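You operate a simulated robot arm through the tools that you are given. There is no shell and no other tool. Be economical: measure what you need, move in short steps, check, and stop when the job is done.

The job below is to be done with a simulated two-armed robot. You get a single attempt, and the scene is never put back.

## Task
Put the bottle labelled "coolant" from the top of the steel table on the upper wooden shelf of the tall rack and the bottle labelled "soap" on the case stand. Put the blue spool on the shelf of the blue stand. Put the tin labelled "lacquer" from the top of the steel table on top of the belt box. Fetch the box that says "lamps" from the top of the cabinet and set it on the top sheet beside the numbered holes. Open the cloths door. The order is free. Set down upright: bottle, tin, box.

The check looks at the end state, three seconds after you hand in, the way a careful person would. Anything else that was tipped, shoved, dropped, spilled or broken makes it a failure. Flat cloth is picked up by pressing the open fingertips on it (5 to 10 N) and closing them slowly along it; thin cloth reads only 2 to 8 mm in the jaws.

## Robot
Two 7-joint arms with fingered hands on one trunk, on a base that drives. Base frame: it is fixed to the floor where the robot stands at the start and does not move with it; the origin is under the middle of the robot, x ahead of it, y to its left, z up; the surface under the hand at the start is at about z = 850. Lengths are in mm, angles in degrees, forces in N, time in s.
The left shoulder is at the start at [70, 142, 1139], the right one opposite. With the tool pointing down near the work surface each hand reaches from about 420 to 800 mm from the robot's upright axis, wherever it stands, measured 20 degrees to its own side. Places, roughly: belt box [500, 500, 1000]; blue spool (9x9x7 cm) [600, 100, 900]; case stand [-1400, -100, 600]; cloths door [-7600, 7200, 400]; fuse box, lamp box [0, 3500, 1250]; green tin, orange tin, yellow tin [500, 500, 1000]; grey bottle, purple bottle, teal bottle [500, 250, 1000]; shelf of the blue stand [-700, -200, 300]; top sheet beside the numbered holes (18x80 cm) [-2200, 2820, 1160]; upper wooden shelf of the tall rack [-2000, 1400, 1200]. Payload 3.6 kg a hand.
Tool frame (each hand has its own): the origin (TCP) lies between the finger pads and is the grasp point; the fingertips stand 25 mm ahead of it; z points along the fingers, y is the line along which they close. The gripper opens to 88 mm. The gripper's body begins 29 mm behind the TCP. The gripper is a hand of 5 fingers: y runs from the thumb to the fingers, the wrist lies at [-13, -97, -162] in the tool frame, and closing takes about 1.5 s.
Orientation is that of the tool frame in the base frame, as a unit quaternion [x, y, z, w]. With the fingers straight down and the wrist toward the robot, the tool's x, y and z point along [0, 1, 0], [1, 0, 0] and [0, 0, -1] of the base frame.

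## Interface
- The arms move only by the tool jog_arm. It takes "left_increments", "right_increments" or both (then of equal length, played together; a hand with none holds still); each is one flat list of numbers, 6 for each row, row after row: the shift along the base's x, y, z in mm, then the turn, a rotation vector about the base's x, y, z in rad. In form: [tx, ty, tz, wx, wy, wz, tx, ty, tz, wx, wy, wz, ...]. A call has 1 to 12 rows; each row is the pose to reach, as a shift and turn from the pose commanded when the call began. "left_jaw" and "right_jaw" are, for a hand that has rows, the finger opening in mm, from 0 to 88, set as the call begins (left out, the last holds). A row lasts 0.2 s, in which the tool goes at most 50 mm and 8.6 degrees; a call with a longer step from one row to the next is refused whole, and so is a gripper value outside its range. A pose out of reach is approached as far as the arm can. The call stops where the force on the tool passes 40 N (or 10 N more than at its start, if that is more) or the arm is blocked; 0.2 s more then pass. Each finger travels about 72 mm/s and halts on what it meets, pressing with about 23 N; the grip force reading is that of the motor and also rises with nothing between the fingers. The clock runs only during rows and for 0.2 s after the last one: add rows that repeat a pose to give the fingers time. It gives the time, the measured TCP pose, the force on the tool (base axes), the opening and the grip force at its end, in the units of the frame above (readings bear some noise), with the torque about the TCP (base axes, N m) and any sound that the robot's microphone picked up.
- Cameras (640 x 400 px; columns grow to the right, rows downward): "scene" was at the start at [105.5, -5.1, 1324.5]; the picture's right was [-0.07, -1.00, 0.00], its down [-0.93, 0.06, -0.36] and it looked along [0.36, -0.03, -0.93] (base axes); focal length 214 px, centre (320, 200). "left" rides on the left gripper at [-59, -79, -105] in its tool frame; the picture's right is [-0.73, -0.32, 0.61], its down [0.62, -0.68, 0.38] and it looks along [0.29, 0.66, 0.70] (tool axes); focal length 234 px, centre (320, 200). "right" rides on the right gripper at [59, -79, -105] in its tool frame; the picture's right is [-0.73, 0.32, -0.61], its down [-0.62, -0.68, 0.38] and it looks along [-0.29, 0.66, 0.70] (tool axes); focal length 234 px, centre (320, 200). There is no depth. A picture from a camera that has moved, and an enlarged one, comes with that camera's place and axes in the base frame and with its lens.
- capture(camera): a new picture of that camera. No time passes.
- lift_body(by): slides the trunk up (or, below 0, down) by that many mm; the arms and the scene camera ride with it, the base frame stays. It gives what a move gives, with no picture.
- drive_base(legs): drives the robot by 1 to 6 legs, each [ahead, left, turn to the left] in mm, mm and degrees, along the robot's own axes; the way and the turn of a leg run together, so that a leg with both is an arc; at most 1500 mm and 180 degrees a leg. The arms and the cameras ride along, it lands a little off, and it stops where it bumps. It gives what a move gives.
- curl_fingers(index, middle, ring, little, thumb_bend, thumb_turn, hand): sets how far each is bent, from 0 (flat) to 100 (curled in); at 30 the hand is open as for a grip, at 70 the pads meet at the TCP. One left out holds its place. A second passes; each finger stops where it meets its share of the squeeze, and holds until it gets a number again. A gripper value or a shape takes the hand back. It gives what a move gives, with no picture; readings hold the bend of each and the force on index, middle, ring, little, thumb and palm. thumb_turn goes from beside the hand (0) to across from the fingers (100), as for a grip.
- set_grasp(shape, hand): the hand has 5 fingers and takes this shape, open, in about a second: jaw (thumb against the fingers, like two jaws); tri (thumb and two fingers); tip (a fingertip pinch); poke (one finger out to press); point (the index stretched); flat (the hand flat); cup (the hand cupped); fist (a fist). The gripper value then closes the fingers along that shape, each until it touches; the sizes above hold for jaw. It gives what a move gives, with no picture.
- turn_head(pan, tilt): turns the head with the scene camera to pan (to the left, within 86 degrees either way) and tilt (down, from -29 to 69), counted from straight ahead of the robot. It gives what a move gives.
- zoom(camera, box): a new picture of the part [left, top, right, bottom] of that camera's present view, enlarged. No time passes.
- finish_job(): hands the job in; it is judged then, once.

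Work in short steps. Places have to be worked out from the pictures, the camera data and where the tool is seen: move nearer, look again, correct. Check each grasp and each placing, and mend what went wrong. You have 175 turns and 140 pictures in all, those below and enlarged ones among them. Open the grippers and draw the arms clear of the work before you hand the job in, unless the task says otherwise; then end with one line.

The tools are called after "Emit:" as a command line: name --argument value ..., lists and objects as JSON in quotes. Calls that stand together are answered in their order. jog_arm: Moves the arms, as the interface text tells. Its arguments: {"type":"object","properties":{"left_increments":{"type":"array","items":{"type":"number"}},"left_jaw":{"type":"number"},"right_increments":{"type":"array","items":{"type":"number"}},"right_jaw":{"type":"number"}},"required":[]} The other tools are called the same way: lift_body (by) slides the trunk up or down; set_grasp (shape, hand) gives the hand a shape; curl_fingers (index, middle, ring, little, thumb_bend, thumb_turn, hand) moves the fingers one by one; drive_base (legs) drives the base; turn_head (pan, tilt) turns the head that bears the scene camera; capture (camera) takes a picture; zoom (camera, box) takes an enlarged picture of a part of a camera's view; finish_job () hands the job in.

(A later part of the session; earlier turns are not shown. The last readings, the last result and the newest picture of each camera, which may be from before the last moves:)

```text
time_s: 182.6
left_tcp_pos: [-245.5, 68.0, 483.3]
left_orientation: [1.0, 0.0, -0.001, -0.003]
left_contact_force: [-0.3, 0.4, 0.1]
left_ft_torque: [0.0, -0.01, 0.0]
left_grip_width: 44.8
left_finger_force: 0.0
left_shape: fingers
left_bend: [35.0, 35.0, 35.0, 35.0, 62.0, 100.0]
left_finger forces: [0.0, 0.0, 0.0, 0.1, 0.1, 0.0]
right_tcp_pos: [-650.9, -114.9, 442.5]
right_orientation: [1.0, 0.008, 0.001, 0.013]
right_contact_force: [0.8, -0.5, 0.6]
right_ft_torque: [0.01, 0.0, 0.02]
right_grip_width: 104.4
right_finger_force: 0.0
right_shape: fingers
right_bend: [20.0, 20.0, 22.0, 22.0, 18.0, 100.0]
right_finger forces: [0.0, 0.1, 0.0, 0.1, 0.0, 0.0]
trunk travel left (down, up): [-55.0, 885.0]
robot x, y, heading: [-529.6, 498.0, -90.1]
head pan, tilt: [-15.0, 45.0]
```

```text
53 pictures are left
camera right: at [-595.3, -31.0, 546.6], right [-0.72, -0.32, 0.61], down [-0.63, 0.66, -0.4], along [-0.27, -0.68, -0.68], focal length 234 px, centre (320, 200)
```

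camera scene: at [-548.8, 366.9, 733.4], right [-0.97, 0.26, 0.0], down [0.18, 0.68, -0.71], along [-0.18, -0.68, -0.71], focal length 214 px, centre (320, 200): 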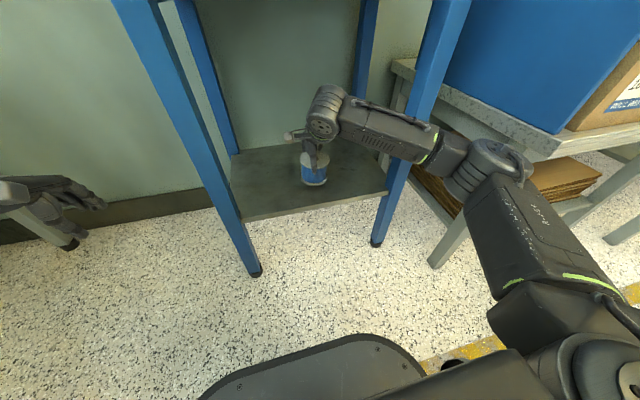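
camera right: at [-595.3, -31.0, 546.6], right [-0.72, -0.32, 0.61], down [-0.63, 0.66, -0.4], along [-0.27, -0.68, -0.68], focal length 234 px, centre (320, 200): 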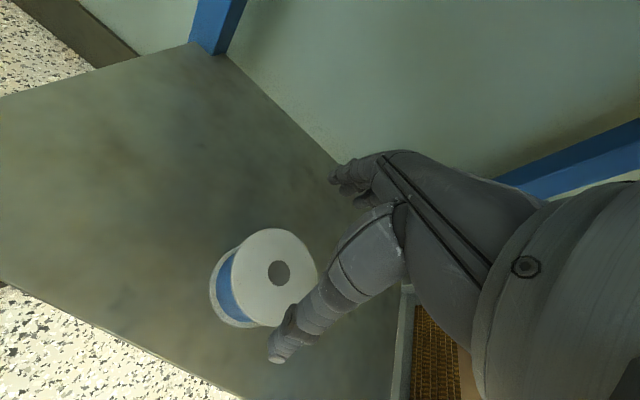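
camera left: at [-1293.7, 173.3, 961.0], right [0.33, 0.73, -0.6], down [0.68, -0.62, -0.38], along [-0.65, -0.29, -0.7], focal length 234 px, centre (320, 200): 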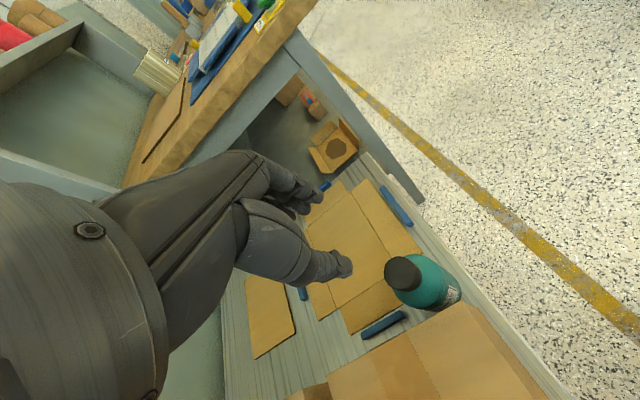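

Spool stands on the shelf. Back out, then raise the trunk and tuck the right arm.

Emit:
drive_base --legs '[[-260, 0, 0]]'

Emit:
lift_body --by 400

Emit:
lift_body --by 360

Emit:
jog_arm --right_increments '[0, 45, 0, 0, 0, 0, 0, 90, 0, 0, 0, 0, 0, 135, 0, 0, 0, 0, 0, 170, 0, 0, 0, 0]' --right_jaw 88

Emit:
drive_base --legs '[[0, -320, 0], [0, 0, 90], [0, 0, 90]]'

Emit:
turn_head --pan -20 --tilt 15

Emit:
capture --camera "scene"

```text
time_s: 184.5
left_tcp_pos: [-243.3, 334.6, 482.1]
left_orientation: [1.0, 0.002, -0.002, -0.004]
left_contact_force: [-0.4, 0.1, -0.5]
left_ft_torque: [-0.02, 0.0, 0.01]
left_grip_width: 45.0
left_finger_force: 0.1
left_shape: fingers
left_bend: [35.0, 35.0, 35.0, 35.0, 62.0, 100.0]
left_finger forces: [0.1, 0.1, 0.0, 0.1, 0.1, 0.1]
right_tcp_pos: [-649.5, 149.7, 444.8]
right_orientation: [1.0, 0.011, 0.003, 0.013]
right_contact_force: [-1.0, -0.3, 0.4]
right_ft_torque: [-0.01, -0.03, -0.01]
right_grip_width: 104.6
right_finger_force: 0.1
right_shape: fingers
right_bend: [20.0, 20.0, 22.0, 22.0, 18.0, 100.0]
right_finger forces: [0.0, 0.0, 0.1, 0.0, 0.0, 0.0]
trunk travel left (down, up): [-55.0, 885.0]
robot x, y, heading: [-524.1, 760.3, -90.1]
head pan, tilt: [-15.0, 45.0]
```

```text
time_s: 188.3
left_tcp_pos: [-243.4, 335.3, 883.9]
left_orientation: [1.0, 0.001, -0.002, -0.003]
left_contact_force: [-0.1, 0.1, 0.8]
left_ft_torque: [-0.01, 0.02, 0.0]
left_grip_width: 45.1
left_finger_force: 0.0
left_shape: fingers
left_bend: [35.0, 35.0, 35.0, 35.0, 62.0, 100.0]
left_finger forces: [0.1, 0.1, 0.0, 0.1, 0.0, 0.1]
right_tcp_pos: [-649.2, 150.3, 844.1]
right_orientation: [1.0, 0.012, 0.003, 0.013]
right_contact_force: [0.5, -0.4, 0.5]
right_ft_torque: [0.0, 0.01, 0.03]
right_grip_width: 104.4
right_finger_force: 0.2
right_shape: fingers
right_bend: [20.0, 20.0, 22.0, 22.0, 18.0, 100.0]
right_finger forces: [0.0, 0.0, 0.0, 0.0, 0.1, 0.0]
trunk travel left (down, up): [-455.0, 485.0]
robot x, y, heading: [-526.6, 761.4, -90.1]
head pan, tilt: [-15.0, 45.0]
```

```text
time_s: 191.8
left_tcp_pos: [-243.5, 335.1, 1244.6]
left_orientation: [1.0, 0.003, -0.002, -0.003]
left_contact_force: [-0.8, -0.1, -0.5]
left_ft_torque: [0.0, -0.01, -0.01]
left_grip_width: 45.0
left_finger_force: 0.1
left_shape: fingers
left_bend: [35.0, 35.0, 35.0, 35.0, 62.0, 100.0]
left_finger forces: [0.1, 0.1, 0.0, 0.0, 0.0, 0.0]
right_tcp_pos: [-648.7, 149.6, 1203.7]
right_orientation: [1.0, 0.011, 0.003, 0.013]
right_contact_force: [-0.1, -0.3, -0.6]
right_ft_torque: [-0.02, -0.03, 0.0]
right_grip_width: 104.1
right_finger_force: 0.0
right_shape: fingers
right_bend: [20.0, 20.0, 22.0, 22.0, 18.0, 100.0]
right_finger forces: [0.0, 0.0, 0.1, 0.0, 0.1, 0.1]
trunk travel left (down, up): [-815.0, 125.0]
robot x, y, heading: [-527.3, 762.3, -89.8]
head pan, tilt: [-15.0, 45.0]
```

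```text
time_s: 192.8
left_tcp_pos: [-243.6, 336.1, 1243.7]
left_orientation: [1.0, 0.002, -0.001, -0.002]
left_contact_force: [0.0, -0.3, -0.5]
left_ft_torque: [0.0, 0.0, 0.01]
left_grip_width: 44.8
left_finger_force: 0.0
left_shape: fingers
left_bend: [35.0, 35.0, 35.0, 35.0, 62.0, 100.0]
left_finger forces: [0.0, 0.0, 0.0, 0.0, 0.0, 0.1]
right_tcp_pos: [-651.2, 321.9, 1203.5]
right_orientation: [1.0, 0.011, 0.003, 0.012]
right_contact_force: [0.2, -0.4, 0.1]
right_ft_torque: [0.0, 0.01, 0.01]
right_grip_width: 88.1
right_finger_force: 0.1
right_shape: jaw
right_bend: [30.0, 30.0, 30.0, 30.0, 30.0, 98.0]
right_finger forces: [0.0, 0.1, 0.0, 0.0, 0.1, 0.0]
trunk travel left (down, up): [-815.0, 125.0]
robot x, y, heading: [-527.4, 760.2, -89.7]
head pan, tilt: [-15.0, 45.0]
```

```text
time_s: 202.6
left_tcp_pos: [-1128.5, 1191.2, 1243.3]
left_orientation: [0.002, 1.0, -0.004, 0.001]
left_contact_force: [-0.1, -0.1, -0.1]
left_ft_torque: [0.05, 0.0, -0.01]
left_grip_width: 44.9
left_finger_force: 0.0
left_shape: fingers
left_bend: [35.0, 35.0, 35.0, 35.0, 62.0, 100.0]
left_finger forces: [0.0, 0.1, 0.0, 0.0, 0.0, 0.0]
right_tcp_pos: [-724.4, 1202.9, 1203.8]
right_orientation: [-0.008, 1.0, 0.013, -0.003]
right_contact_force: [-0.4, 0.6, 0.2]
right_ft_torque: [0.0, 0.0, 0.02]
right_grip_width: 88.1
right_finger_force: 0.1
right_shape: jaw
right_bend: [30.0, 30.0, 30.0, 30.0, 30.0, 98.0]
right_finger forces: [0.0, 0.0, 0.1, 0.0, 0.0, 0.0]
trunk travel left (down, up): [-815.0, 125.0]
robot x, y, heading: [-852.1, 764.4, 89.7]
head pan, tilt: [-15.0, 45.0]
```

```text
time_s: 203.5
left_tcp_pos: [-1129.9, 1191.0, 1243.8]
left_orientation: [0.003, 1.0, -0.003, 0.002]
left_contact_force: [-1.0, 0.2, -1.1]
left_ft_torque: [0.0, 0.0, 0.01]
left_grip_width: 45.1
left_finger_force: 0.0
left_shape: fingers
left_bend: [35.0, 35.0, 35.0, 35.0, 62.0, 100.0]
left_finger forces: [0.0, 0.0, 0.0, 0.0, 0.0, 0.0]
right_tcp_pos: [-722.4, 1203.0, 1205.1]
right_orientation: [-0.007, 1.0, 0.012, -0.003]
right_contact_force: [0.2, 0.3, 0.3]
right_ft_torque: [-0.01, 0.01, -0.01]
right_grip_width: 88.1
right_finger_force: 0.0
right_shape: jaw
right_bend: [30.0, 30.0, 30.0, 30.0, 30.0, 98.0]
right_finger forces: [0.1, 0.0, 0.1, 0.0, 0.0, 0.1]
trunk travel left (down, up): [-815.0, 125.0]
robot x, y, heading: [-851.7, 764.5, 89.7]
head pan, tilt: [-20.0, 15.0]
```

```text
52 pictures are left
camera scene: at [-818.1, 898.1, 1540.1], right [0.94, -0.35, 0.0], down [-0.09, -0.24, -0.97], along [0.33, 0.91, -0.26], focal length 214 px, centre (320, 200)
```

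scene: 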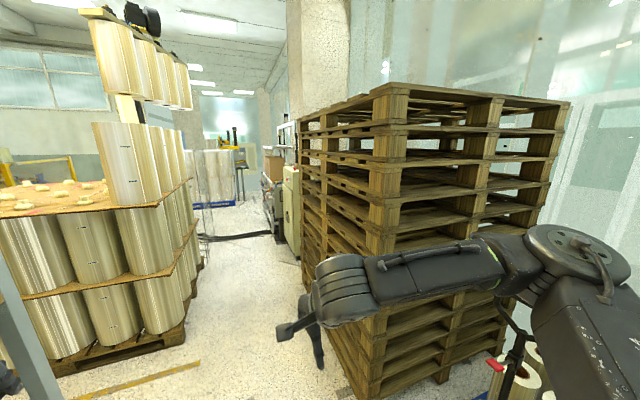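

The corridor between the film rolls (x<−1370) and pallets (x>−300) is free; drive on 1450 mm and look toward the cabinet.

Emit:
drive_base --legs '[[1450, 45, 0.3]]'

Emit:
turn_head --pan -20 --tilt 20

Emit:
capture --camera "scene"

```text
time_s: 206.3
left_tcp_pos: [-1147.2, 1488.5, 1256.5]
left_orientation: [-0.023, 1.0, 0.009, -0.004]
left_contact_force: [-0.1, -0.4, -0.6]
left_ft_torque: [-0.03, 0.0, -0.02]
left_grip_width: 45.1
left_finger_force: 0.1
left_shape: fingers
left_bend: [35.0, 35.0, 35.0, 35.0, 62.0, 100.0]
left_finger forces: [0.0, 0.0, 0.1, 0.0, 0.0, 0.0]
right_tcp_pos: [-741.9, 1521.6, 1211.2]
right_orientation: [-0.031, 0.999, 0.022, -0.01]
right_contact_force: [-0.5, 0.4, -0.2]
right_ft_torque: [-0.01, -0.02, -0.02]
right_grip_width: 88.0
right_finger_force: 0.0
right_shape: jaw
right_bend: [30.0, 30.0, 30.0, 30.0, 30.0, 98.0]
right_finger forces: [0.1, 0.0, 0.0, 0.0, 0.1, 0.0]
trunk travel left (down, up): [-815.0, 125.0]
robot x, y, heading: [-865.5, 1094.1, 92.4]
head pan, tilt: [-20.0, 15.0]
stopped in leg 1: the robot was blocked; the commanded pose is now the measured one
```

```text
time_s: 207.0
left_tcp_pos: [-1144.9, 1488.7, 1257.2]
left_orientation: [-0.021, 1.0, 0.009, -0.005]
left_contact_force: [-0.4, -0.9, -0.3]
left_ft_torque: [0.01, -0.01, -0.01]
left_grip_width: 44.8
left_finger_force: 0.0
left_shape: fingers
left_bend: [35.0, 35.0, 35.0, 35.0, 62.0, 100.0]
left_finger forces: [0.1, 0.0, 0.1, 0.1, 0.1, 0.0]
right_tcp_pos: [-740.8, 1520.0, 1212.8]
right_orientation: [-0.031, 0.999, 0.023, -0.01]
right_contact_force: [0.4, -0.5, 0.3]
right_ft_torque: [0.01, 0.0, 0.03]
right_grip_width: 88.0
right_finger_force: 0.0
right_shape: jaw
right_bend: [30.0, 30.0, 30.0, 30.0, 30.0, 98.0]
right_finger forces: [0.0, 0.0, 0.1, 0.0, 0.0, 0.1]
trunk travel left (down, up): [-815.0, 125.0]
robot x, y, heading: [-862.7, 1096.5, 92.3]
head pan, tilt: [-20.0, 20.0]
```

```text
51 pictures are left
camera scene: at [-816.9, 1203.2, 1534.4], right [0.95, -0.3, -0.02], down [-0.12, -0.3, -0.95], along [0.28, 0.9, -0.33], focal length 214 px, centre (320, 200)
```

scene: 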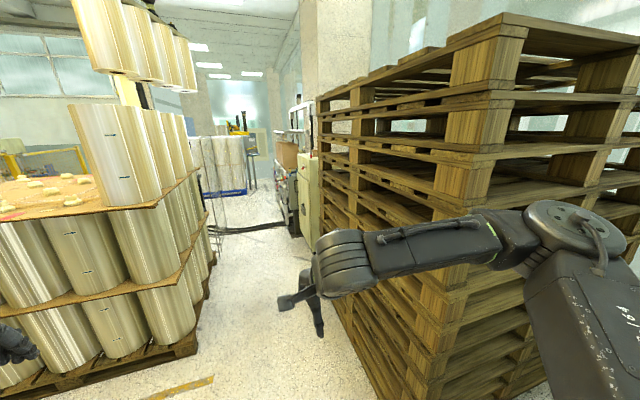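

The right elbow met the pallet stack. Back off 250 mm and look at the geometry again.

Emit:
drive_base --legs '[[-250, 0, -2.3]]'

Emit:
turn_head --pan -40 --tilt 35

Emit:
capture --camera "scene"

```text
time_s: 208.8
left_tcp_pos: [-1136.9, 1284.6, 1243.1]
left_orientation: [0.007, 1.0, -0.003, 0.003]
left_contact_force: [-0.2, -0.2, 0.0]
left_ft_torque: [0.01, 0.02, -0.01]
left_grip_width: 44.9
left_finger_force: 0.1
left_shape: fingers
left_bend: [35.0, 35.0, 35.0, 35.0, 62.0, 100.0]
left_finger forces: [0.0, 0.0, 0.1, 0.0, 0.0, 0.1]
right_tcp_pos: [-729.1, 1292.8, 1203.4]
right_orientation: [-0.002, 1.0, 0.011, -0.002]
right_contact_force: [-0.8, 1.0, 0.2]
right_ft_torque: [-0.01, 0.0, 0.0]
right_grip_width: 88.1
right_finger_force: 0.0
right_shape: jaw
right_bend: [30.0, 30.0, 30.0, 30.0, 30.0, 98.0]
right_finger forces: [0.0, 0.0, 0.1, 0.1, 0.0, 0.0]
trunk travel left (down, up): [-815.0, 125.0]
robot x, y, heading: [-859.7, 846.6, 89.1]
head pan, tilt: [-20.0, 20.0]
```

```text
time_s: 209.7
left_tcp_pos: [-1134.4, 1280.1, 1243.2]
left_orientation: [0.007, 1.0, -0.001, 0.003]
left_contact_force: [-0.5, 0.2, -0.3]
left_ft_torque: [-0.02, -0.02, -0.02]
left_grip_width: 44.7
left_finger_force: 0.0
left_shape: fingers
left_bend: [35.0, 35.0, 35.0, 35.0, 62.0, 100.0]
left_finger forces: [0.0, 0.0, 0.0, 0.0, 0.1, 0.1]
right_tcp_pos: [-730.3, 1288.9, 1204.9]
right_orientation: [-0.003, 1.0, 0.013, -0.003]
right_contact_force: [0.8, -0.6, 1.1]
right_ft_torque: [0.0, -0.02, 0.0]
right_grip_width: 87.9
right_finger_force: 0.2
right_shape: jaw
right_bend: [30.0, 30.0, 30.0, 30.0, 30.0, 98.0]
right_finger forces: [0.1, 0.0, 0.0, 0.1, 0.1, 0.0]
trunk travel left (down, up): [-815.0, 125.0]
robot x, y, heading: [-855.9, 846.1, 89.2]
head pan, tilt: [-40.0, 35.0]
```

```text
50 pictures are left
camera scene: at [-803.1, 963.0, 1508.4], right [0.76, -0.65, 0.0], down [-0.38, -0.43, -0.82], along [0.54, 0.62, -0.57], focal length 214 px, centre (320, 200)
```

scene: 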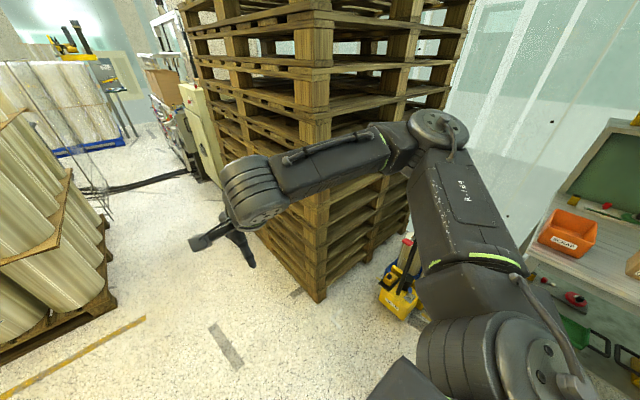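

The pallets are actually at x≈−224; it was likely the left elbow touching the rack's post. Check the rack and the coolant bottle.

Emit:
turn_head --pan 62 --tilt 15

Emit:
capture --camera "scene"

```text
time_s: 211.4
left_tcp_pos: [-1135.6, 1281.4, 1242.8]
left_orientation: [0.007, 1.0, -0.002, 0.002]
left_contact_force: [-0.8, -0.1, 0.7]
left_ft_torque: [0.0, -0.01, 0.01]
left_grip_width: 44.9
left_finger_force: 0.0
left_shape: fingers
left_bend: [35.0, 35.0, 35.0, 35.0, 62.0, 100.0]
left_finger forces: [0.0, 0.0, 0.1, 0.1, 0.0, 0.0]
right_tcp_pos: [-729.3, 1289.8, 1204.4]
right_orientation: [-0.002, 1.0, 0.014, -0.003]
right_contact_force: [-0.1, 0.3, 0.0]
right_ft_torque: [-0.04, 0.01, -0.03]
right_grip_width: 88.0
right_finger_force: 0.0
right_shape: jaw
right_bend: [30.0, 30.0, 30.0, 30.0, 30.0, 98.0]
right_finger forces: [0.0, 0.1, 0.1, 0.0, 0.1, 0.0]
trunk travel left (down, up): [-815.0, 125.0]
robot x, y, heading: [-861.7, 853.4, 88.9]
head pan, tilt: [62.0, 15.0]
```

```text
49 pictures are left
camera scene: at [-942.3, 942.9, 1540.2], right [0.48, 0.88, 0.0], down [0.23, -0.13, -0.97], along [-0.85, 0.47, -0.26], focal length 214 px, centre (320, 200)
```

scene: 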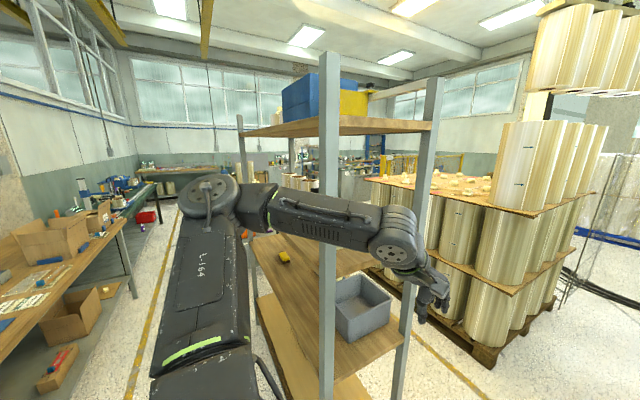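

Shift right to x≈−800 (mid corridor) and advance 700 mm, then glance back at the rack shelf.

Emit:
drive_base --legs '[[0, -62, 1.1], [700, 0, 0]]'

Emit:
turn_head --pan 85 --tilt 20

Emit:
capture --camera "scene"

```text
time_s: 215.8
left_tcp_pos: [-1072.4, 1971.4, 1244.3]
left_orientation: [0.005, 1.0, -0.001, 0.003]
left_contact_force: [-0.4, 0.0, -0.5]
left_ft_torque: [0.0, -0.01, 0.03]
left_grip_width: 44.5
left_finger_force: 0.1
left_shape: fingers
left_bend: [35.0, 35.0, 35.0, 35.0, 62.0, 100.0]
left_finger forces: [0.0, 0.1, 0.0, 0.0, 0.1, 0.0]
right_tcp_pos: [-664.9, 1978.5, 1205.7]
right_orientation: [-0.004, 1.0, 0.013, -0.002]
right_contact_force: [0.7, 0.7, -0.5]
right_ft_torque: [-0.03, 0.01, 0.01]
right_grip_width: 87.8
right_finger_force: 0.0
right_shape: jaw
right_bend: [30.0, 30.0, 30.0, 30.0, 30.0, 98.0]
right_finger forces: [0.0, 0.0, 0.0, 0.1, 0.0, 0.0]
trunk travel left (down, up): [-815.0, 125.0]
robot x, y, heading: [-795.5, 1539.9, 89.3]
head pan, tilt: [62.0, 15.0]
```

```text
time_s: 216.7
left_tcp_pos: [-1071.3, 1971.6, 1243.0]
left_orientation: [0.006, 1.0, -0.002, 0.003]
left_contact_force: [0.5, -0.3, -2.0]
left_ft_torque: [0.0, -0.04, 0.02]
left_grip_width: 44.9
left_finger_force: 0.0
left_shape: fingers
left_bend: [35.0, 35.0, 35.0, 35.0, 62.0, 100.0]
left_finger forces: [0.1, 0.2, 0.0, 0.0, 0.1, 0.2]
right_tcp_pos: [-665.0, 1980.7, 1205.1]
right_orientation: [-0.005, 1.0, 0.013, -0.003]
right_contact_force: [-0.4, 0.0, -0.3]
right_ft_torque: [-0.01, -0.02, -0.01]
right_grip_width: 88.0
right_finger_force: 0.1
right_shape: jaw
right_bend: [30.0, 30.0, 30.0, 30.0, 30.0, 98.0]
right_finger forces: [0.0, 0.0, 0.0, 0.0, 0.0, 0.0]
trunk travel left (down, up): [-815.0, 125.0]
robot x, y, heading: [-795.9, 1537.2, 89.2]
head pan, tilt: [85.0, 20.0]
```

```text
48 pictures are left
camera scene: at [-887.6, 1597.6, 1532.1], right [0.1, 0.99, 0.0], down [0.34, -0.04, -0.94], along [-0.93, 0.1, -0.34], focal length 214 px, centre (320, 200)
```

scene: 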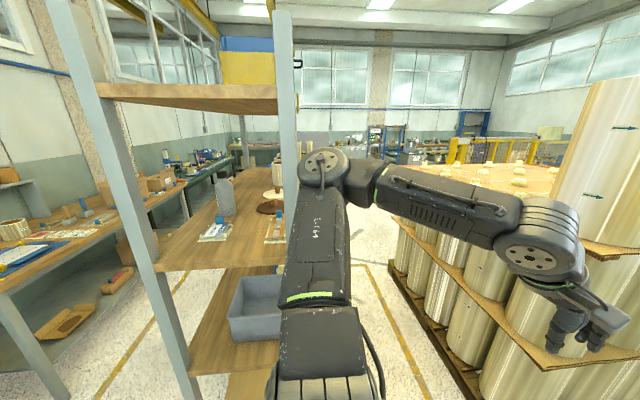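

Emit:
zoom --camera "scene" --box '[150, 140, 310, 280]'

```text
2.86 times, centred on (230, 210) of scene
camera zoom: at [-887.6, 1597.6, 1532.1], right [0.1, 0.99, 0.0], down [0.34, -0.04, -0.94], along [-0.93, 0.1, -0.34], focal length 613 px, centre (577, 171)
```

zoom: 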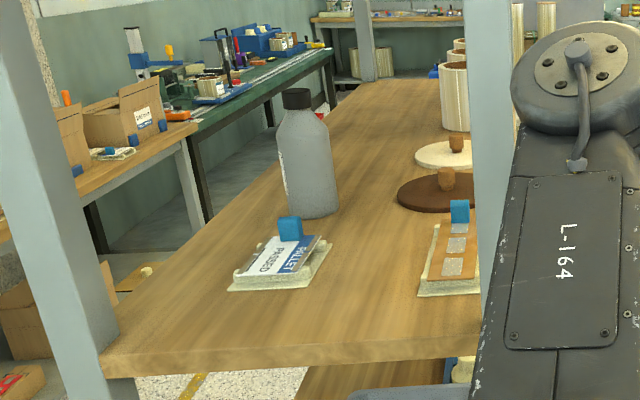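

The bottle is upright and undisturbed. Continue up the corridor 900 mm and look at the cabinet.

Emit:
drive_base --legs '[[900, 0, 0.8]]'

Emit:
turn_head --pan -38 --tilt 15

Emit:
capture --camera "scene"

```text
time_s: 221.5
left_tcp_pos: [-1049.5, 2885.5, 1243.1]
left_orientation: [0.012, 1.0, -0.002, 0.003]
left_contact_force: [-1.0, 0.1, -0.6]
left_ft_torque: [-0.01, 0.01, -0.03]
left_grip_width: 44.7
left_finger_force: 0.1
left_shape: fingers
left_bend: [35.0, 35.0, 35.0, 35.0, 62.0, 100.0]
left_finger forces: [0.0, 0.0, 0.1, 0.1, 0.0, 0.0]
right_tcp_pos: [-642.3, 2890.1, 1204.2]
right_orientation: [0.002, 1.0, 0.013, -0.002]
right_contact_force: [0.4, 0.1, 0.0]
right_ft_torque: [0.03, 0.0, 0.02]
right_grip_width: 88.0
right_finger_force: 0.0
right_shape: jaw
right_bend: [30.0, 30.0, 30.0, 30.0, 30.0, 98.0]
right_finger forces: [0.1, 0.0, 0.1, 0.0, 0.0, 0.1]
trunk travel left (down, up): [-815.0, 125.0]
robot x, y, heading: [-780.1, 2451.9, 88.7]
head pan, tilt: [85.0, 20.0]
```

```text
time_s: 223.5
left_tcp_pos: [-1048.9, 2888.2, 1243.5]
left_orientation: [0.011, 1.0, -0.003, 0.002]
left_contact_force: [0.3, 0.4, -0.7]
left_ft_torque: [-0.02, 0.01, 0.0]
left_grip_width: 44.7
left_finger_force: 0.1
left_shape: fingers
left_bend: [35.0, 35.0, 35.0, 35.0, 62.0, 100.0]
left_finger forces: [0.0, 0.1, 0.0, 0.1, 0.0, 0.1]
right_tcp_pos: [-643.0, 2892.1, 1204.0]
right_orientation: [0.002, 1.0, 0.012, -0.002]
right_contact_force: [-0.7, -0.4, 1.0]
right_ft_torque: [0.02, 0.01, -0.02]
right_grip_width: 88.2
right_finger_force: 0.0
right_shape: jaw
right_bend: [30.0, 30.0, 30.0, 30.0, 30.0, 98.0]
right_finger forces: [0.0, 0.1, 0.1, 0.1, 0.1, 0.0]
trunk travel left (down, up): [-815.0, 125.0]
robot x, y, heading: [-777.3, 2451.5, 88.4]
head pan, tilt: [-38.0, 15.0]
```

```text
46 pictures are left
camera scene: at [-717.9, 2573.3, 1540.2], right [0.77, -0.63, 0.0], down [-0.16, -0.2, -0.97], along [0.61, 0.75, -0.26], focal length 214 px, centre (320, 200)
```

scene: 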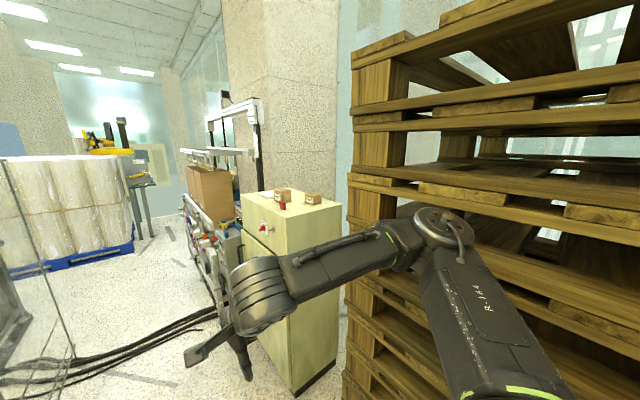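

Emit:
zoom --camera "scene" --box '[225, 165, 355, 265]'

```text
4.00 times, centred on (290, 215) of scene
camera zoom: at [-717.9, 2573.3, 1540.2], right [0.77, -0.63, 0.0], down [-0.16, -0.2, -0.97], along [0.61, 0.75, -0.26], focal length 858 px, centre (440, 140)
```

zoom: 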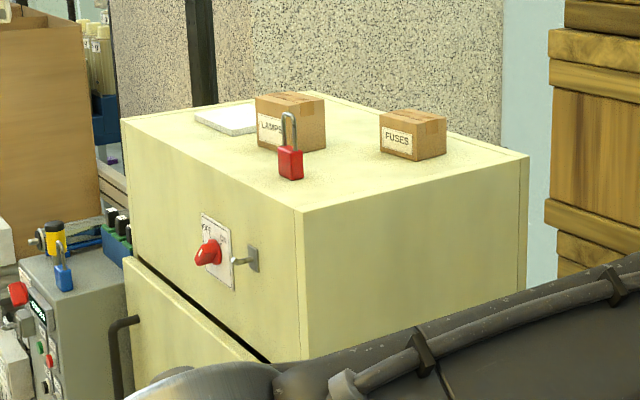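

Lamps is the left box, centred ≈(−108,3650), about 60 deep × 80 wide, on the cabinet top ≈1200; a padlock stands nearby at (−183,3529). Raise, drive up and turn to face the cabinet.

Emit:
lift_body --by 115

Emit:
set_grasp --hand "left" --shape "jaw"

Emit:
drive_base --legs '[[1030, 0, 0], [0, 0, -88.4]]'

Emit:
turn_head --pan 10 --tilt 35

Emit:
capture --camera "scene"

```text
time_s: 225.0
left_tcp_pos: [-1049.2, 2886.7, 1356.7]
left_orientation: [0.011, 1.0, -0.003, 0.002]
left_contact_force: [-0.8, -0.4, 0.2]
left_ft_torque: [0.0, -0.04, 0.01]
left_grip_width: 44.6
left_finger_force: 0.1
left_shape: fingers
left_bend: [35.0, 35.0, 35.0, 35.0, 62.0, 100.0]
left_finger forces: [0.1, 0.0, 0.1, 0.1, 0.0, 0.1]
right_tcp_pos: [-642.9, 2892.1, 1318.3]
right_orientation: [0.002, 1.0, 0.013, -0.002]
right_contact_force: [0.7, 0.5, 1.2]
right_ft_torque: [-0.03, 0.02, -0.02]
right_grip_width: 88.0
right_finger_force: 0.0
right_shape: jaw
right_bend: [30.0, 30.0, 30.0, 30.0, 30.0, 98.0]
right_finger forces: [0.0, 0.0, 0.1, 0.1, 0.0, 0.0]
trunk travel left (down, up): [-930.0, 10.0]
robot x, y, heading: [-778.7, 2452.1, 88.4]
head pan, tilt: [-38.0, 15.0]
```

```text
time_s: 225.9
left_tcp_pos: [-1048.7, 2887.5, 1357.5]
left_orientation: [0.012, 1.0, -0.003, 0.003]
left_contact_force: [-0.6, -0.8, 0.5]
left_ft_torque: [-0.01, 0.01, 0.04]
left_grip_width: 87.3
left_finger_force: 0.1
left_shape: jaw
left_bend: [30.0, 30.0, 30.0, 30.0, 30.0, 98.0]
left_finger forces: [0.0, 0.0, 0.1, 0.1, 0.0, 0.1]
right_tcp_pos: [-644.3, 2891.6, 1319.4]
right_orientation: [0.001, 1.0, 0.013, -0.003]
right_contact_force: [-0.4, 0.9, -0.6]
right_ft_torque: [0.04, -0.01, -0.01]
right_grip_width: 88.0
right_finger_force: 0.0
right_shape: jaw
right_bend: [30.0, 30.0, 30.0, 30.0, 30.0, 98.0]
right_finger forces: [0.1, 0.0, 0.0, 0.1, 0.0, 0.0]
trunk travel left (down, up): [-930.0, 10.0]
robot x, y, heading: [-778.6, 2451.2, 88.7]
head pan, tilt: [-38.0, 15.0]
```

```text
time_s: 235.0
left_tcp_pos: [-318.6, 3767.4, 1357.4]
left_orientation: [0.709, 0.705, -0.004, 0.0]
left_contact_force: [0.8, 0.3, 0.0]
left_ft_torque: [0.01, 0.0, 0.02]
left_grip_width: 87.7
left_finger_force: 0.1
left_shape: jaw
left_bend: [30.0, 30.0, 30.0, 30.0, 30.0, 98.0]
left_finger forces: [0.0, 0.1, 0.0, 0.0, 0.0, 0.1]
right_tcp_pos: [-307.7, 3359.6, 1320.0]
right_orientation: [0.702, 0.712, 0.011, 0.007]
right_contact_force: [-0.2, -0.3, -0.1]
right_ft_torque: [0.01, 0.02, 0.0]
right_grip_width: 87.9
right_finger_force: 0.0
right_shape: jaw
right_bend: [30.0, 30.0, 30.0, 30.0, 30.0, 98.0]
right_finger forces: [0.0, 0.0, 0.0, 0.0, 0.1, 0.0]
trunk travel left (down, up): [-930.0, 10.0]
robot x, y, heading: [-748.1, 3488.2, -0.5]
head pan, tilt: [-38.0, 15.0]
```

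```text
time_s: 236.2
left_tcp_pos: [-319.3, 3765.8, 1358.2]
left_orientation: [0.709, 0.705, -0.004, 0.001]
left_contact_force: [0.1, 0.6, 0.5]
left_ft_torque: [0.02, -0.01, -0.03]
left_grip_width: 87.8
left_finger_force: 0.0
left_shape: jaw
left_bend: [30.0, 30.0, 30.0, 30.0, 30.0, 98.0]
left_finger forces: [0.0, 0.0, 0.0, 0.0, 0.0, 0.0]
right_tcp_pos: [-307.8, 3359.9, 1318.9]
right_orientation: [0.702, 0.712, 0.012, 0.007]
right_contact_force: [0.2, 0.0, 0.2]
right_ft_torque: [0.0, 0.01, 0.0]
right_grip_width: 87.9
right_finger_force: 0.0
right_shape: jaw
right_bend: [30.0, 30.0, 30.0, 30.0, 30.0, 98.0]
right_finger forces: [0.0, 0.0, 0.0, 0.0, 0.0, 0.0]
trunk travel left (down, up): [-930.0, 10.0]
robot x, y, heading: [-754.1, 3487.5, -0.5]
head pan, tilt: [10.0, 35.0]
```

```text
44 pictures are left
camera scene: at [-612.8, 3500.3, 1623.2], right [0.17, -0.99, 0.0], down [-0.57, -0.09, -0.82], along [0.81, 0.14, -0.57], focal length 214 px, centre (320, 200)
```

scene: 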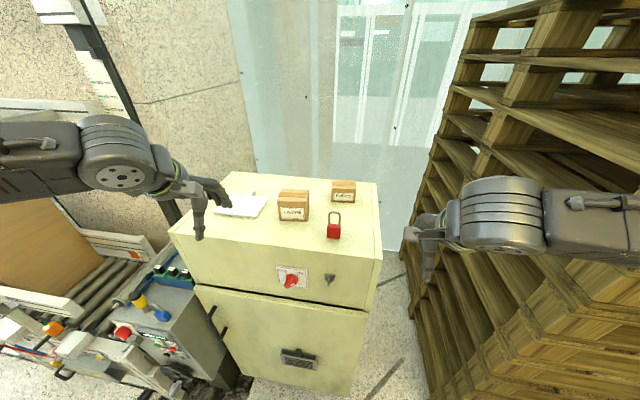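

Emit:
zoom --camera "scene" --box '[230, 160, 390, 260]'

```text
4.00 times, centred on (310, 210) of scene
camera zoom: at [-612.8, 3500.3, 1623.2], right [0.17, -0.99, 0.0], down [-0.57, -0.09, -0.82], along [0.81, 0.14, -0.57], focal length 858 px, centre (360, 160)
```

zoom: 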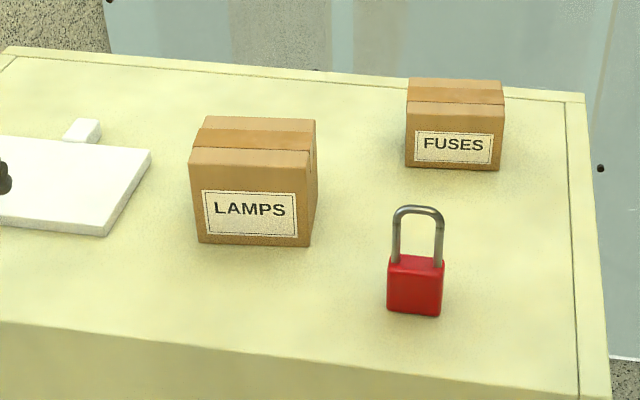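

Lamps box: about 45–60 × 84 × 85 mm, centre ≈(−118,3660), top ≈1285. Move ahead 60 mm and bring the left hand above it.

Emit:
drive_base --legs '[[60, 0, 0.5]]'

Emit:
jog_arm --left_increments '[35, -26, 0, 0, 0, 0, 70, -52, 0, 0, 0, 0, 105, -78, 0, 0, 0, 0, 140, -106, 0, 0, 0, 0, 140, -106, 0, 0, 0, 0]'

Emit:
capture --camera "left"

```text
time_s: 237.1
left_tcp_pos: [-275.3, 3768.3, 1362.0]
left_orientation: [0.707, 0.707, 0.0, 0.004]
left_contact_force: [-1.1, -0.9, -0.4]
left_ft_torque: [0.02, -0.04, 0.0]
left_grip_width: 87.6
left_finger_force: 0.1
left_shape: jaw
left_bend: [30.0, 30.0, 30.0, 30.0, 30.0, 98.0]
left_finger forces: [0.0, 0.1, 0.0, 0.0, 0.1, 0.0]
right_tcp_pos: [-260.3, 3363.2, 1324.3]
right_orientation: [0.699, 0.715, 0.014, 0.011]
right_contact_force: [-1.3, -1.4, 0.8]
right_ft_torque: [-0.02, -0.03, -0.04]
right_grip_width: 87.6
right_finger_force: 0.1
right_shape: jaw
right_bend: [30.0, 30.0, 30.0, 30.0, 30.0, 98.0]
right_finger forces: [0.0, 0.0, 0.1, 0.1, 0.0, 0.0]
trunk travel left (down, up): [-930.0, 10.0]
robot x, y, heading: [-689.9, 3486.5, -0.1]
head pan, tilt: [10.0, 35.0]
```

```text
time_s: 238.3
left_tcp_pos: [-127.0, 3664.8, 1359.4]
left_orientation: [0.706, 0.708, -0.003, 0.001]
left_contact_force: [0.4, -0.5, 0.0]
left_ft_torque: [-0.03, 0.02, 0.0]
left_grip_width: 87.7
left_finger_force: 0.1
left_shape: jaw
left_bend: [30.0, 30.0, 30.0, 30.0, 30.0, 98.0]
left_finger forces: [0.0, 0.0, 0.0, 0.1, 0.0, 0.0]
right_tcp_pos: [-249.0, 3363.1, 1319.3]
right_orientation: [0.7, 0.714, 0.011, 0.007]
right_contact_force: [0.4, 0.0, 0.2]
right_ft_torque: [0.02, 0.0, 0.0]
right_grip_width: 88.0
right_finger_force: 0.1
right_shape: jaw
right_bend: [30.0, 30.0, 30.0, 30.0, 30.0, 98.0]
right_finger forces: [0.0, 0.2, 0.0, 0.0, 0.1, 0.0]
trunk travel left (down, up): [-930.0, 10.0]
robot x, y, heading: [-692.2, 3489.0, -0.2]
head pan, tilt: [10.0, 35.0]
```

```text
42 pictures are left
camera left: at [-205.9, 3607.1, 1464.9], right [-0.32, -0.73, -0.6], down [-0.68, 0.62, -0.38], along [0.65, 0.29, -0.7], focal length 234 px, centre (320, 200)
```

left: 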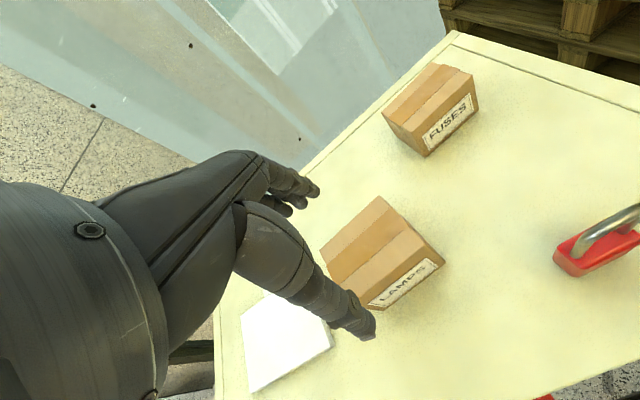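

Box top measured at x −152…−85, y 3622…3695. Align to (−118,3658) and descend to z≈1268.

Emit:
jog_arm --left_increments '[5, -3, -20, 0, 0, 0, 9, -6, -45, 0, 0, 0, 9, -6, -65, 0, 0, 0, 9, -6, -80, 0, 0, 0, 9, -6, -91, 0, 0, 0]' --left_jaw 88

Emit:
capture --camera "left"

```text
time_s: 239.5
left_tcp_pos: [-112.8, 3658.2, 1266.2]
left_orientation: [0.706, 0.708, -0.004, 0.0]
left_contact_force: [0.8, 0.6, 1.9]
left_ft_torque: [0.0, -0.05, 0.02]
left_grip_width: 88.0
left_finger_force: 0.1
left_shape: jaw
left_bend: [29.0, 30.0, 30.0, 30.0, 30.0, 98.0]
left_finger forces: [1.7, 0.0, 0.0, 0.0, 0.0, 0.0]
right_tcp_pos: [-247.0, 3363.1, 1318.7]
right_orientation: [0.7, 0.714, 0.011, 0.007]
right_contact_force: [1.0, -1.1, 0.5]
right_ft_torque: [0.01, 0.0, -0.02]
right_grip_width: 88.1
right_finger_force: 0.0
right_shape: jaw
right_bend: [30.0, 30.0, 30.0, 30.0, 30.0, 98.0]
right_finger forces: [0.0, 0.1, 0.0, 0.0, 0.0, 0.0]
trunk travel left (down, up): [-930.0, 10.0]
robot x, y, heading: [-690.4, 3488.3, -0.3]
head pan, tilt: [10.0, 35.0]
```

```text
41 pictures are left
camera left: at [-192.4, 3599.2, 1373.0], right [-0.32, -0.73, -0.6], down [-0.68, 0.62, -0.38], along [0.65, 0.29, -0.7], focal length 234 px, centre (320, 200)
```

left: 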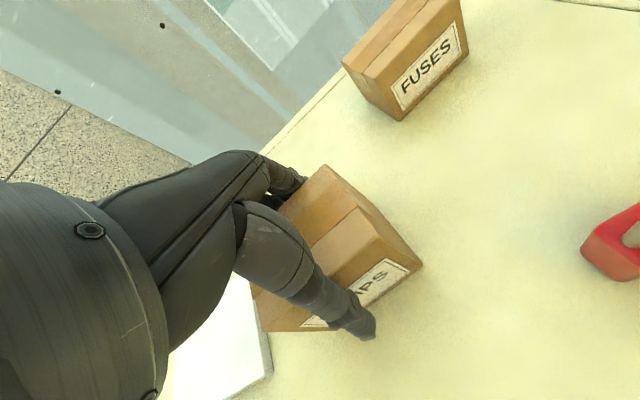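

Fingers straddle the box with slight index contact. Close, then lift.

Emit:
jog_arm --left_increments '[0, 0, 0, 0, 0, 0, 0, 0, 0, 0, 0, 0, 0, 0, 0, 0, 0, 0, 0, 0, 0, 0, 0, 0, 0, 0, 0, 0, 0, 0, 0, 0, 0, 0, 0, 0]' --left_jaw 40

Emit:
jog_arm --left_increments '[0, 0, 8, 0, 0, 0, 0, 0, 25, 0, 0, 0, 0, 0, 60, 0, 0, 0, 0, 0, 100, 0, 0, 0, 0, 0, 100, 0, 0, 0]'

Emit:
capture --camera "scene"

```text
time_s: 240.9
left_tcp_pos: [-114.4, 3657.3, 1267.6]
left_orientation: [0.707, 0.708, -0.004, -0.001]
left_contact_force: [0.3, 0.1, -0.5]
left_ft_torque: [0.04, 0.0, 0.02]
left_grip_width: 59.4
left_finger_force: 23.7
left_shape: jaw
left_bend: [28.0, 38.0, 36.0, 35.0, 60.0, 99.0]
left_finger forces: [11.5, 6.1, 2.6, 1.5, 21.8, 0.0]
right_tcp_pos: [-248.2, 3364.2, 1319.8]
right_orientation: [0.7, 0.714, 0.011, 0.007]
right_contact_force: [-0.6, 0.7, -0.1]
right_ft_torque: [-0.01, 0.0, -0.01]
right_grip_width: 88.2
right_finger_force: 0.0
right_shape: jaw
right_bend: [30.0, 30.0, 30.0, 30.0, 30.0, 98.0]
right_finger forces: [0.1, 0.1, 0.0, 0.0, 0.0, 0.0]
trunk travel left (down, up): [-930.0, 10.0]
robot x, y, heading: [-689.3, 3489.9, 0.1]
head pan, tilt: [10.0, 35.0]
```

```text
time_s: 242.1
left_tcp_pos: [-115.5, 3657.8, 1366.8]
left_orientation: [0.707, 0.707, -0.004, 0.001]
left_contact_force: [0.2, -0.7, -1.2]
left_ft_torque: [-0.05, 0.0, -0.01]
left_grip_width: 58.8
left_finger_force: 23.0
left_shape: jaw
left_bend: [28.0, 39.0, 37.0, 36.0, 60.0, 98.0]
left_finger forces: [11.5, 6.0, 2.5, 1.9, 22.1, 0.0]
right_tcp_pos: [-248.2, 3363.4, 1318.1]
right_orientation: [0.699, 0.715, 0.011, 0.006]
right_contact_force: [0.7, 0.2, 0.7]
right_ft_torque: [0.0, -0.02, 0.0]
right_grip_width: 87.9
right_finger_force: 0.1
right_shape: jaw
right_bend: [30.0, 30.0, 30.0, 30.0, 30.0, 98.0]
right_finger forces: [0.0, 0.0, 0.0, 0.1, 0.0, 0.0]
trunk travel left (down, up): [-930.0, 10.0]
robot x, y, heading: [-688.3, 3487.3, 0.0]
head pan, tilt: [10.0, 35.0]
```

```text
40 pictures are left
camera scene: at [-554.1, 3501.4, 1623.1], right [0.17, -0.98, 0.0], down [-0.57, -0.1, -0.82], along [0.81, 0.14, -0.57], focal length 214 px, centre (320, 200)
```

scene: 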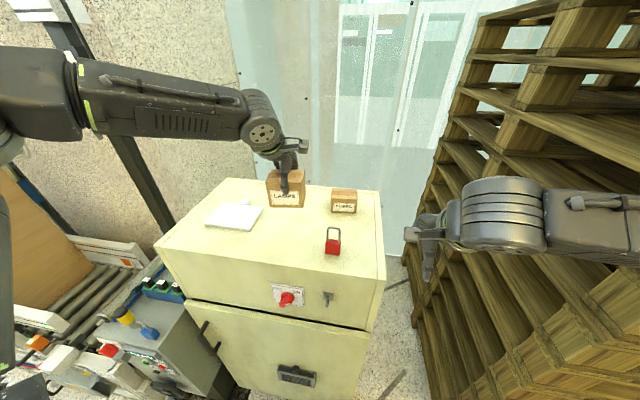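

Box held. Back away, tuck the left hand, turn right to face the film pallet (heading 180) and look.

Emit:
drive_base --legs '[[-130, 0, 0]]'

Emit:
jog_arm --left_increments '[-40, 10, 0, 0, 0, 0, -80, 20, 0, 0, 0, 0, -120, 40, 0, 0, 0, 0, -130, 60, 0, 0, 0, 0]'

Emit:
drive_base --legs '[[0, 0, -90], [0, 0, -90]]'

Emit:
turn_head --pan 20 --tilt 25

Emit:
capture --camera "scene"

```text
time_s: 243.4
left_tcp_pos: [-243.0, 3657.7, 1364.4]
left_orientation: [0.706, 0.709, -0.005, -0.002]
left_contact_force: [0.1, 0.2, -0.6]
left_ft_torque: [0.0, -0.03, 0.01]
left_grip_width: 59.2
left_finger_force: 22.9
left_shape: jaw
left_bend: [28.0, 39.0, 37.0, 36.0, 60.0, 98.0]
left_finger forces: [11.4, 5.9, 2.5, 1.9, 22.0, 0.1]
right_tcp_pos: [-376.1, 3363.6, 1318.5]
right_orientation: [0.699, 0.715, 0.01, 0.006]
right_contact_force: [-0.4, 1.0, 0.3]
right_ft_torque: [0.01, 0.0, -0.01]
right_grip_width: 88.3
right_finger_force: 0.1
right_shape: jaw
right_bend: [30.0, 30.0, 30.0, 30.0, 30.0, 98.0]
right_finger forces: [0.0, 0.0, 0.0, 0.1, 0.1, 0.0]
trunk travel left (down, up): [-930.0, 10.0]
robot x, y, heading: [-819.8, 3487.2, -0.1]
head pan, tilt: [10.0, 35.0]
```

```text
time_s: 244.4
left_tcp_pos: [-380.5, 3721.1, 1366.7]
left_orientation: [0.706, 0.708, -0.004, 0.002]
left_contact_force: [-0.5, 0.1, -1.6]
left_ft_torque: [-0.01, 0.01, 0.01]
left_grip_width: 59.1
left_finger_force: 22.9
left_shape: jaw
left_bend: [28.0, 39.0, 37.0, 36.0, 60.0, 98.0]
left_finger forces: [11.5, 6.0, 2.6, 2.0, 21.9, 0.0]
right_tcp_pos: [-382.1, 3365.0, 1320.0]
right_orientation: [0.699, 0.715, 0.011, 0.008]
right_contact_force: [-1.0, 0.0, -0.4]
right_ft_torque: [0.0, 0.0, -0.02]
right_grip_width: 87.9
right_finger_force: 0.0
right_shape: jaw
right_bend: [30.0, 30.0, 30.0, 30.0, 30.0, 98.0]
right_finger forces: [0.0, 0.0, 0.0, 0.1, 0.0, 0.0]
trunk travel left (down, up): [-930.0, 10.0]
robot x, y, heading: [-822.4, 3487.0, 0.1]
head pan, tilt: [10.0, 35.0]
```

```text
time_s: 252.4
left_tcp_pos: [-1263.5, 3245.6, 1366.2]
left_orientation: [0.715, -0.699, 0.0, -0.004]
left_contact_force: [0.4, -0.1, -0.5]
left_ft_torque: [0.04, 0.0, -0.01]
left_grip_width: 58.4
left_finger_force: 23.2
left_shape: jaw
left_bend: [28.0, 39.0, 37.0, 43.0, 60.0, 98.0]
left_finger forces: [11.1, 5.8, 2.6, 1.9, 21.7, 0.1]
right_tcp_pos: [-1267.9, 3601.7, 1320.7]
right_orientation: [0.722, -0.692, -0.006, 0.011]
right_contact_force: [0.7, 0.1, 0.2]
right_ft_torque: [-0.02, 0.02, -0.01]
right_grip_width: 87.9
right_finger_force: 0.0
right_shape: jaw
right_bend: [30.0, 30.0, 30.0, 30.0, 30.0, 98.0]
right_finger forces: [0.0, 0.0, 0.1, 0.1, 0.0, 0.0]
trunk travel left (down, up): [-930.0, 10.0]
robot x, y, heading: [-820.5, 3491.3, -178.8]
head pan, tilt: [10.0, 35.0]
```

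```text
time_s: 253.1
left_tcp_pos: [-1263.6, 3245.5, 1366.6]
left_orientation: [0.716, -0.699, 0.0, -0.003]
left_contact_force: [0.0, 0.6, -2.2]
left_ft_torque: [0.02, 0.01, 0.03]
left_grip_width: 58.5
left_finger_force: 23.4
left_shape: jaw
left_bend: [28.0, 39.0, 37.0, 43.0, 60.0, 98.0]
left_finger forces: [11.2, 5.7, 2.6, 1.8, 21.5, 0.0]
right_tcp_pos: [-1266.6, 3601.4, 1319.2]
right_orientation: [0.722, -0.692, -0.007, 0.011]
right_contact_force: [0.1, 0.0, 0.6]
right_ft_torque: [0.01, 0.02, -0.01]
right_grip_width: 87.9
right_finger_force: 0.0
right_shape: jaw
right_bend: [30.0, 30.0, 30.0, 30.0, 30.0, 98.0]
right_finger forces: [0.0, 0.1, 0.0, 0.0, 0.0, 0.0]
trunk travel left (down, up): [-930.0, 10.0]
robot x, y, heading: [-821.3, 3490.3, -178.7]
head pan, tilt: [20.0, 25.0]
```

```text
39 pictures are left
camera scene: at [-959.6, 3451.2, 1638.9], right [-0.36, 0.93, 0.0], down [0.39, 0.15, -0.91], along [-0.84, -0.33, -0.42], focal length 214 px, centre (320, 200)
```

scene: 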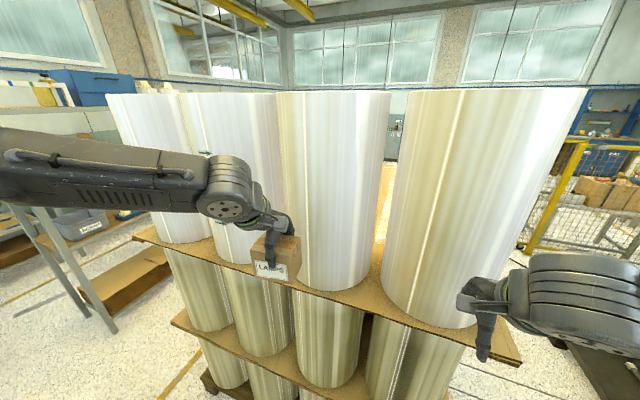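

The free part of the top sheet lies on the far (west) side, to be reached from the south, between the rack and the pallet. Turn to heading 90, back down the corridor to y≈2000, then strafe west.

Emit:
drive_base --legs '[[0, 0, -91.3], [-745, -35, 0], [-745, 0, 0]]'

Emit:
drive_base --legs '[[0, 600, 0], [0, 650, 0]]'

Emit:
turn_head --pan 0 --tilt 35

Emit:
capture --camera "scene"

```text
time_s: 264.6
left_tcp_pos: [-992.3, 2459.2, 1367.0]
left_orientation: [-0.007, 1.0, -0.003, 0.003]
left_contact_force: [-0.8, 0.4, -1.3]
left_ft_torque: [-0.01, 0.04, 0.0]
left_grip_width: 58.0
left_finger_force: 23.0
left_shape: jaw
left_bend: [28.0, 40.0, 38.0, 42.0, 60.0, 97.0]
left_finger forces: [11.4, 6.1, 2.9, 1.4, 21.8, 0.0]
right_tcp_pos: [-636.7, 2459.5, 1319.8]
right_orientation: [-0.017, 1.0, 0.011, -0.003]
right_contact_force: [0.4, 0.4, -0.1]
right_ft_torque: [0.02, 0.01, 0.02]
right_grip_width: 87.9
right_finger_force: 0.0
right_shape: jaw
right_bend: [30.0, 30.0, 30.0, 30.0, 30.0, 98.0]
right_finger forces: [0.1, 0.1, 0.0, 0.0, 0.0, 0.0]
trunk travel left (down, up): [-930.0, 10.0]
robot x, y, heading: [-753.8, 2015.7, 90.8]
head pan, tilt: [20.0, 25.0]
```

```text
time_s: 271.2
left_tcp_pos: [-2246.0, 2450.0, 1366.4]
left_orientation: [-0.005, 1.0, -0.002, 0.001]
left_contact_force: [0.7, 0.3, -0.9]
left_ft_torque: [0.02, -0.01, -0.03]
left_grip_width: 57.8
left_finger_force: 22.9
left_shape: jaw
left_bend: [28.0, 40.0, 38.0, 42.0, 60.0, 97.0]
left_finger forces: [11.4, 6.0, 2.8, 1.6, 21.7, 0.0]
right_tcp_pos: [-1889.1, 2450.4, 1319.2]
right_orientation: [-0.014, 1.0, 0.012, -0.003]
right_contact_force: [0.2, -0.3, -0.9]
right_ft_torque: [0.01, 0.0, -0.01]
right_grip_width: 87.8
right_finger_force: 0.0
right_shape: jaw
right_bend: [30.0, 30.0, 30.0, 30.0, 30.0, 98.0]
right_finger forces: [0.1, 0.0, 0.0, 0.0, 0.0, 0.0]
trunk travel left (down, up): [-930.0, 10.0]
robot x, y, heading: [-2011.2, 2009.5, 90.4]
head pan, tilt: [20.0, 25.0]
```

```text
time_s: 272.0
left_tcp_pos: [-2248.2, 2451.5, 1366.1]
left_orientation: [-0.005, 1.0, -0.003, 0.003]
left_contact_force: [-0.1, -0.4, -1.2]
left_ft_torque: [-0.02, -0.01, 0.03]
left_grip_width: 58.0
left_finger_force: 23.4
left_shape: jaw
left_bend: [28.0, 40.0, 38.0, 42.0, 60.0, 97.0]
left_finger forces: [11.4, 6.1, 2.9, 1.5, 21.8, 0.0]
right_tcp_pos: [-1892.4, 2451.7, 1319.9]
right_orientation: [-0.014, 1.0, 0.013, -0.003]
right_contact_force: [1.1, 0.0, 0.5]
right_ft_torque: [0.01, 0.02, -0.01]
right_grip_width: 87.9
right_finger_force: 0.1
right_shape: jaw
right_bend: [30.0, 30.0, 30.0, 30.0, 30.0, 98.0]
right_finger forces: [0.0, 0.1, 0.0, 0.1, 0.0, 0.0]
trunk travel left (down, up): [-930.0, 10.0]
robot x, y, heading: [-2010.1, 2005.1, 90.4]
head pan, tilt: [0.0, 35.0]
```

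```text
38 pictures are left
camera scene: at [-2014.8, 2144.4, 1623.2], right [1.0, 0.01, 0.0], down [0.0, -0.57, -0.82], along [-0.01, 0.82, -0.57], focal length 214 px, centre (320, 200)
```

scene: 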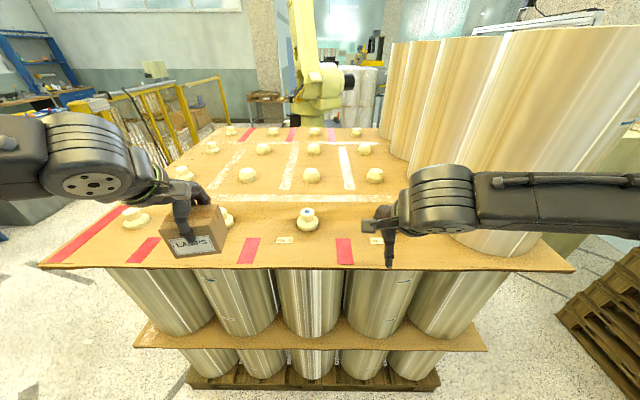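

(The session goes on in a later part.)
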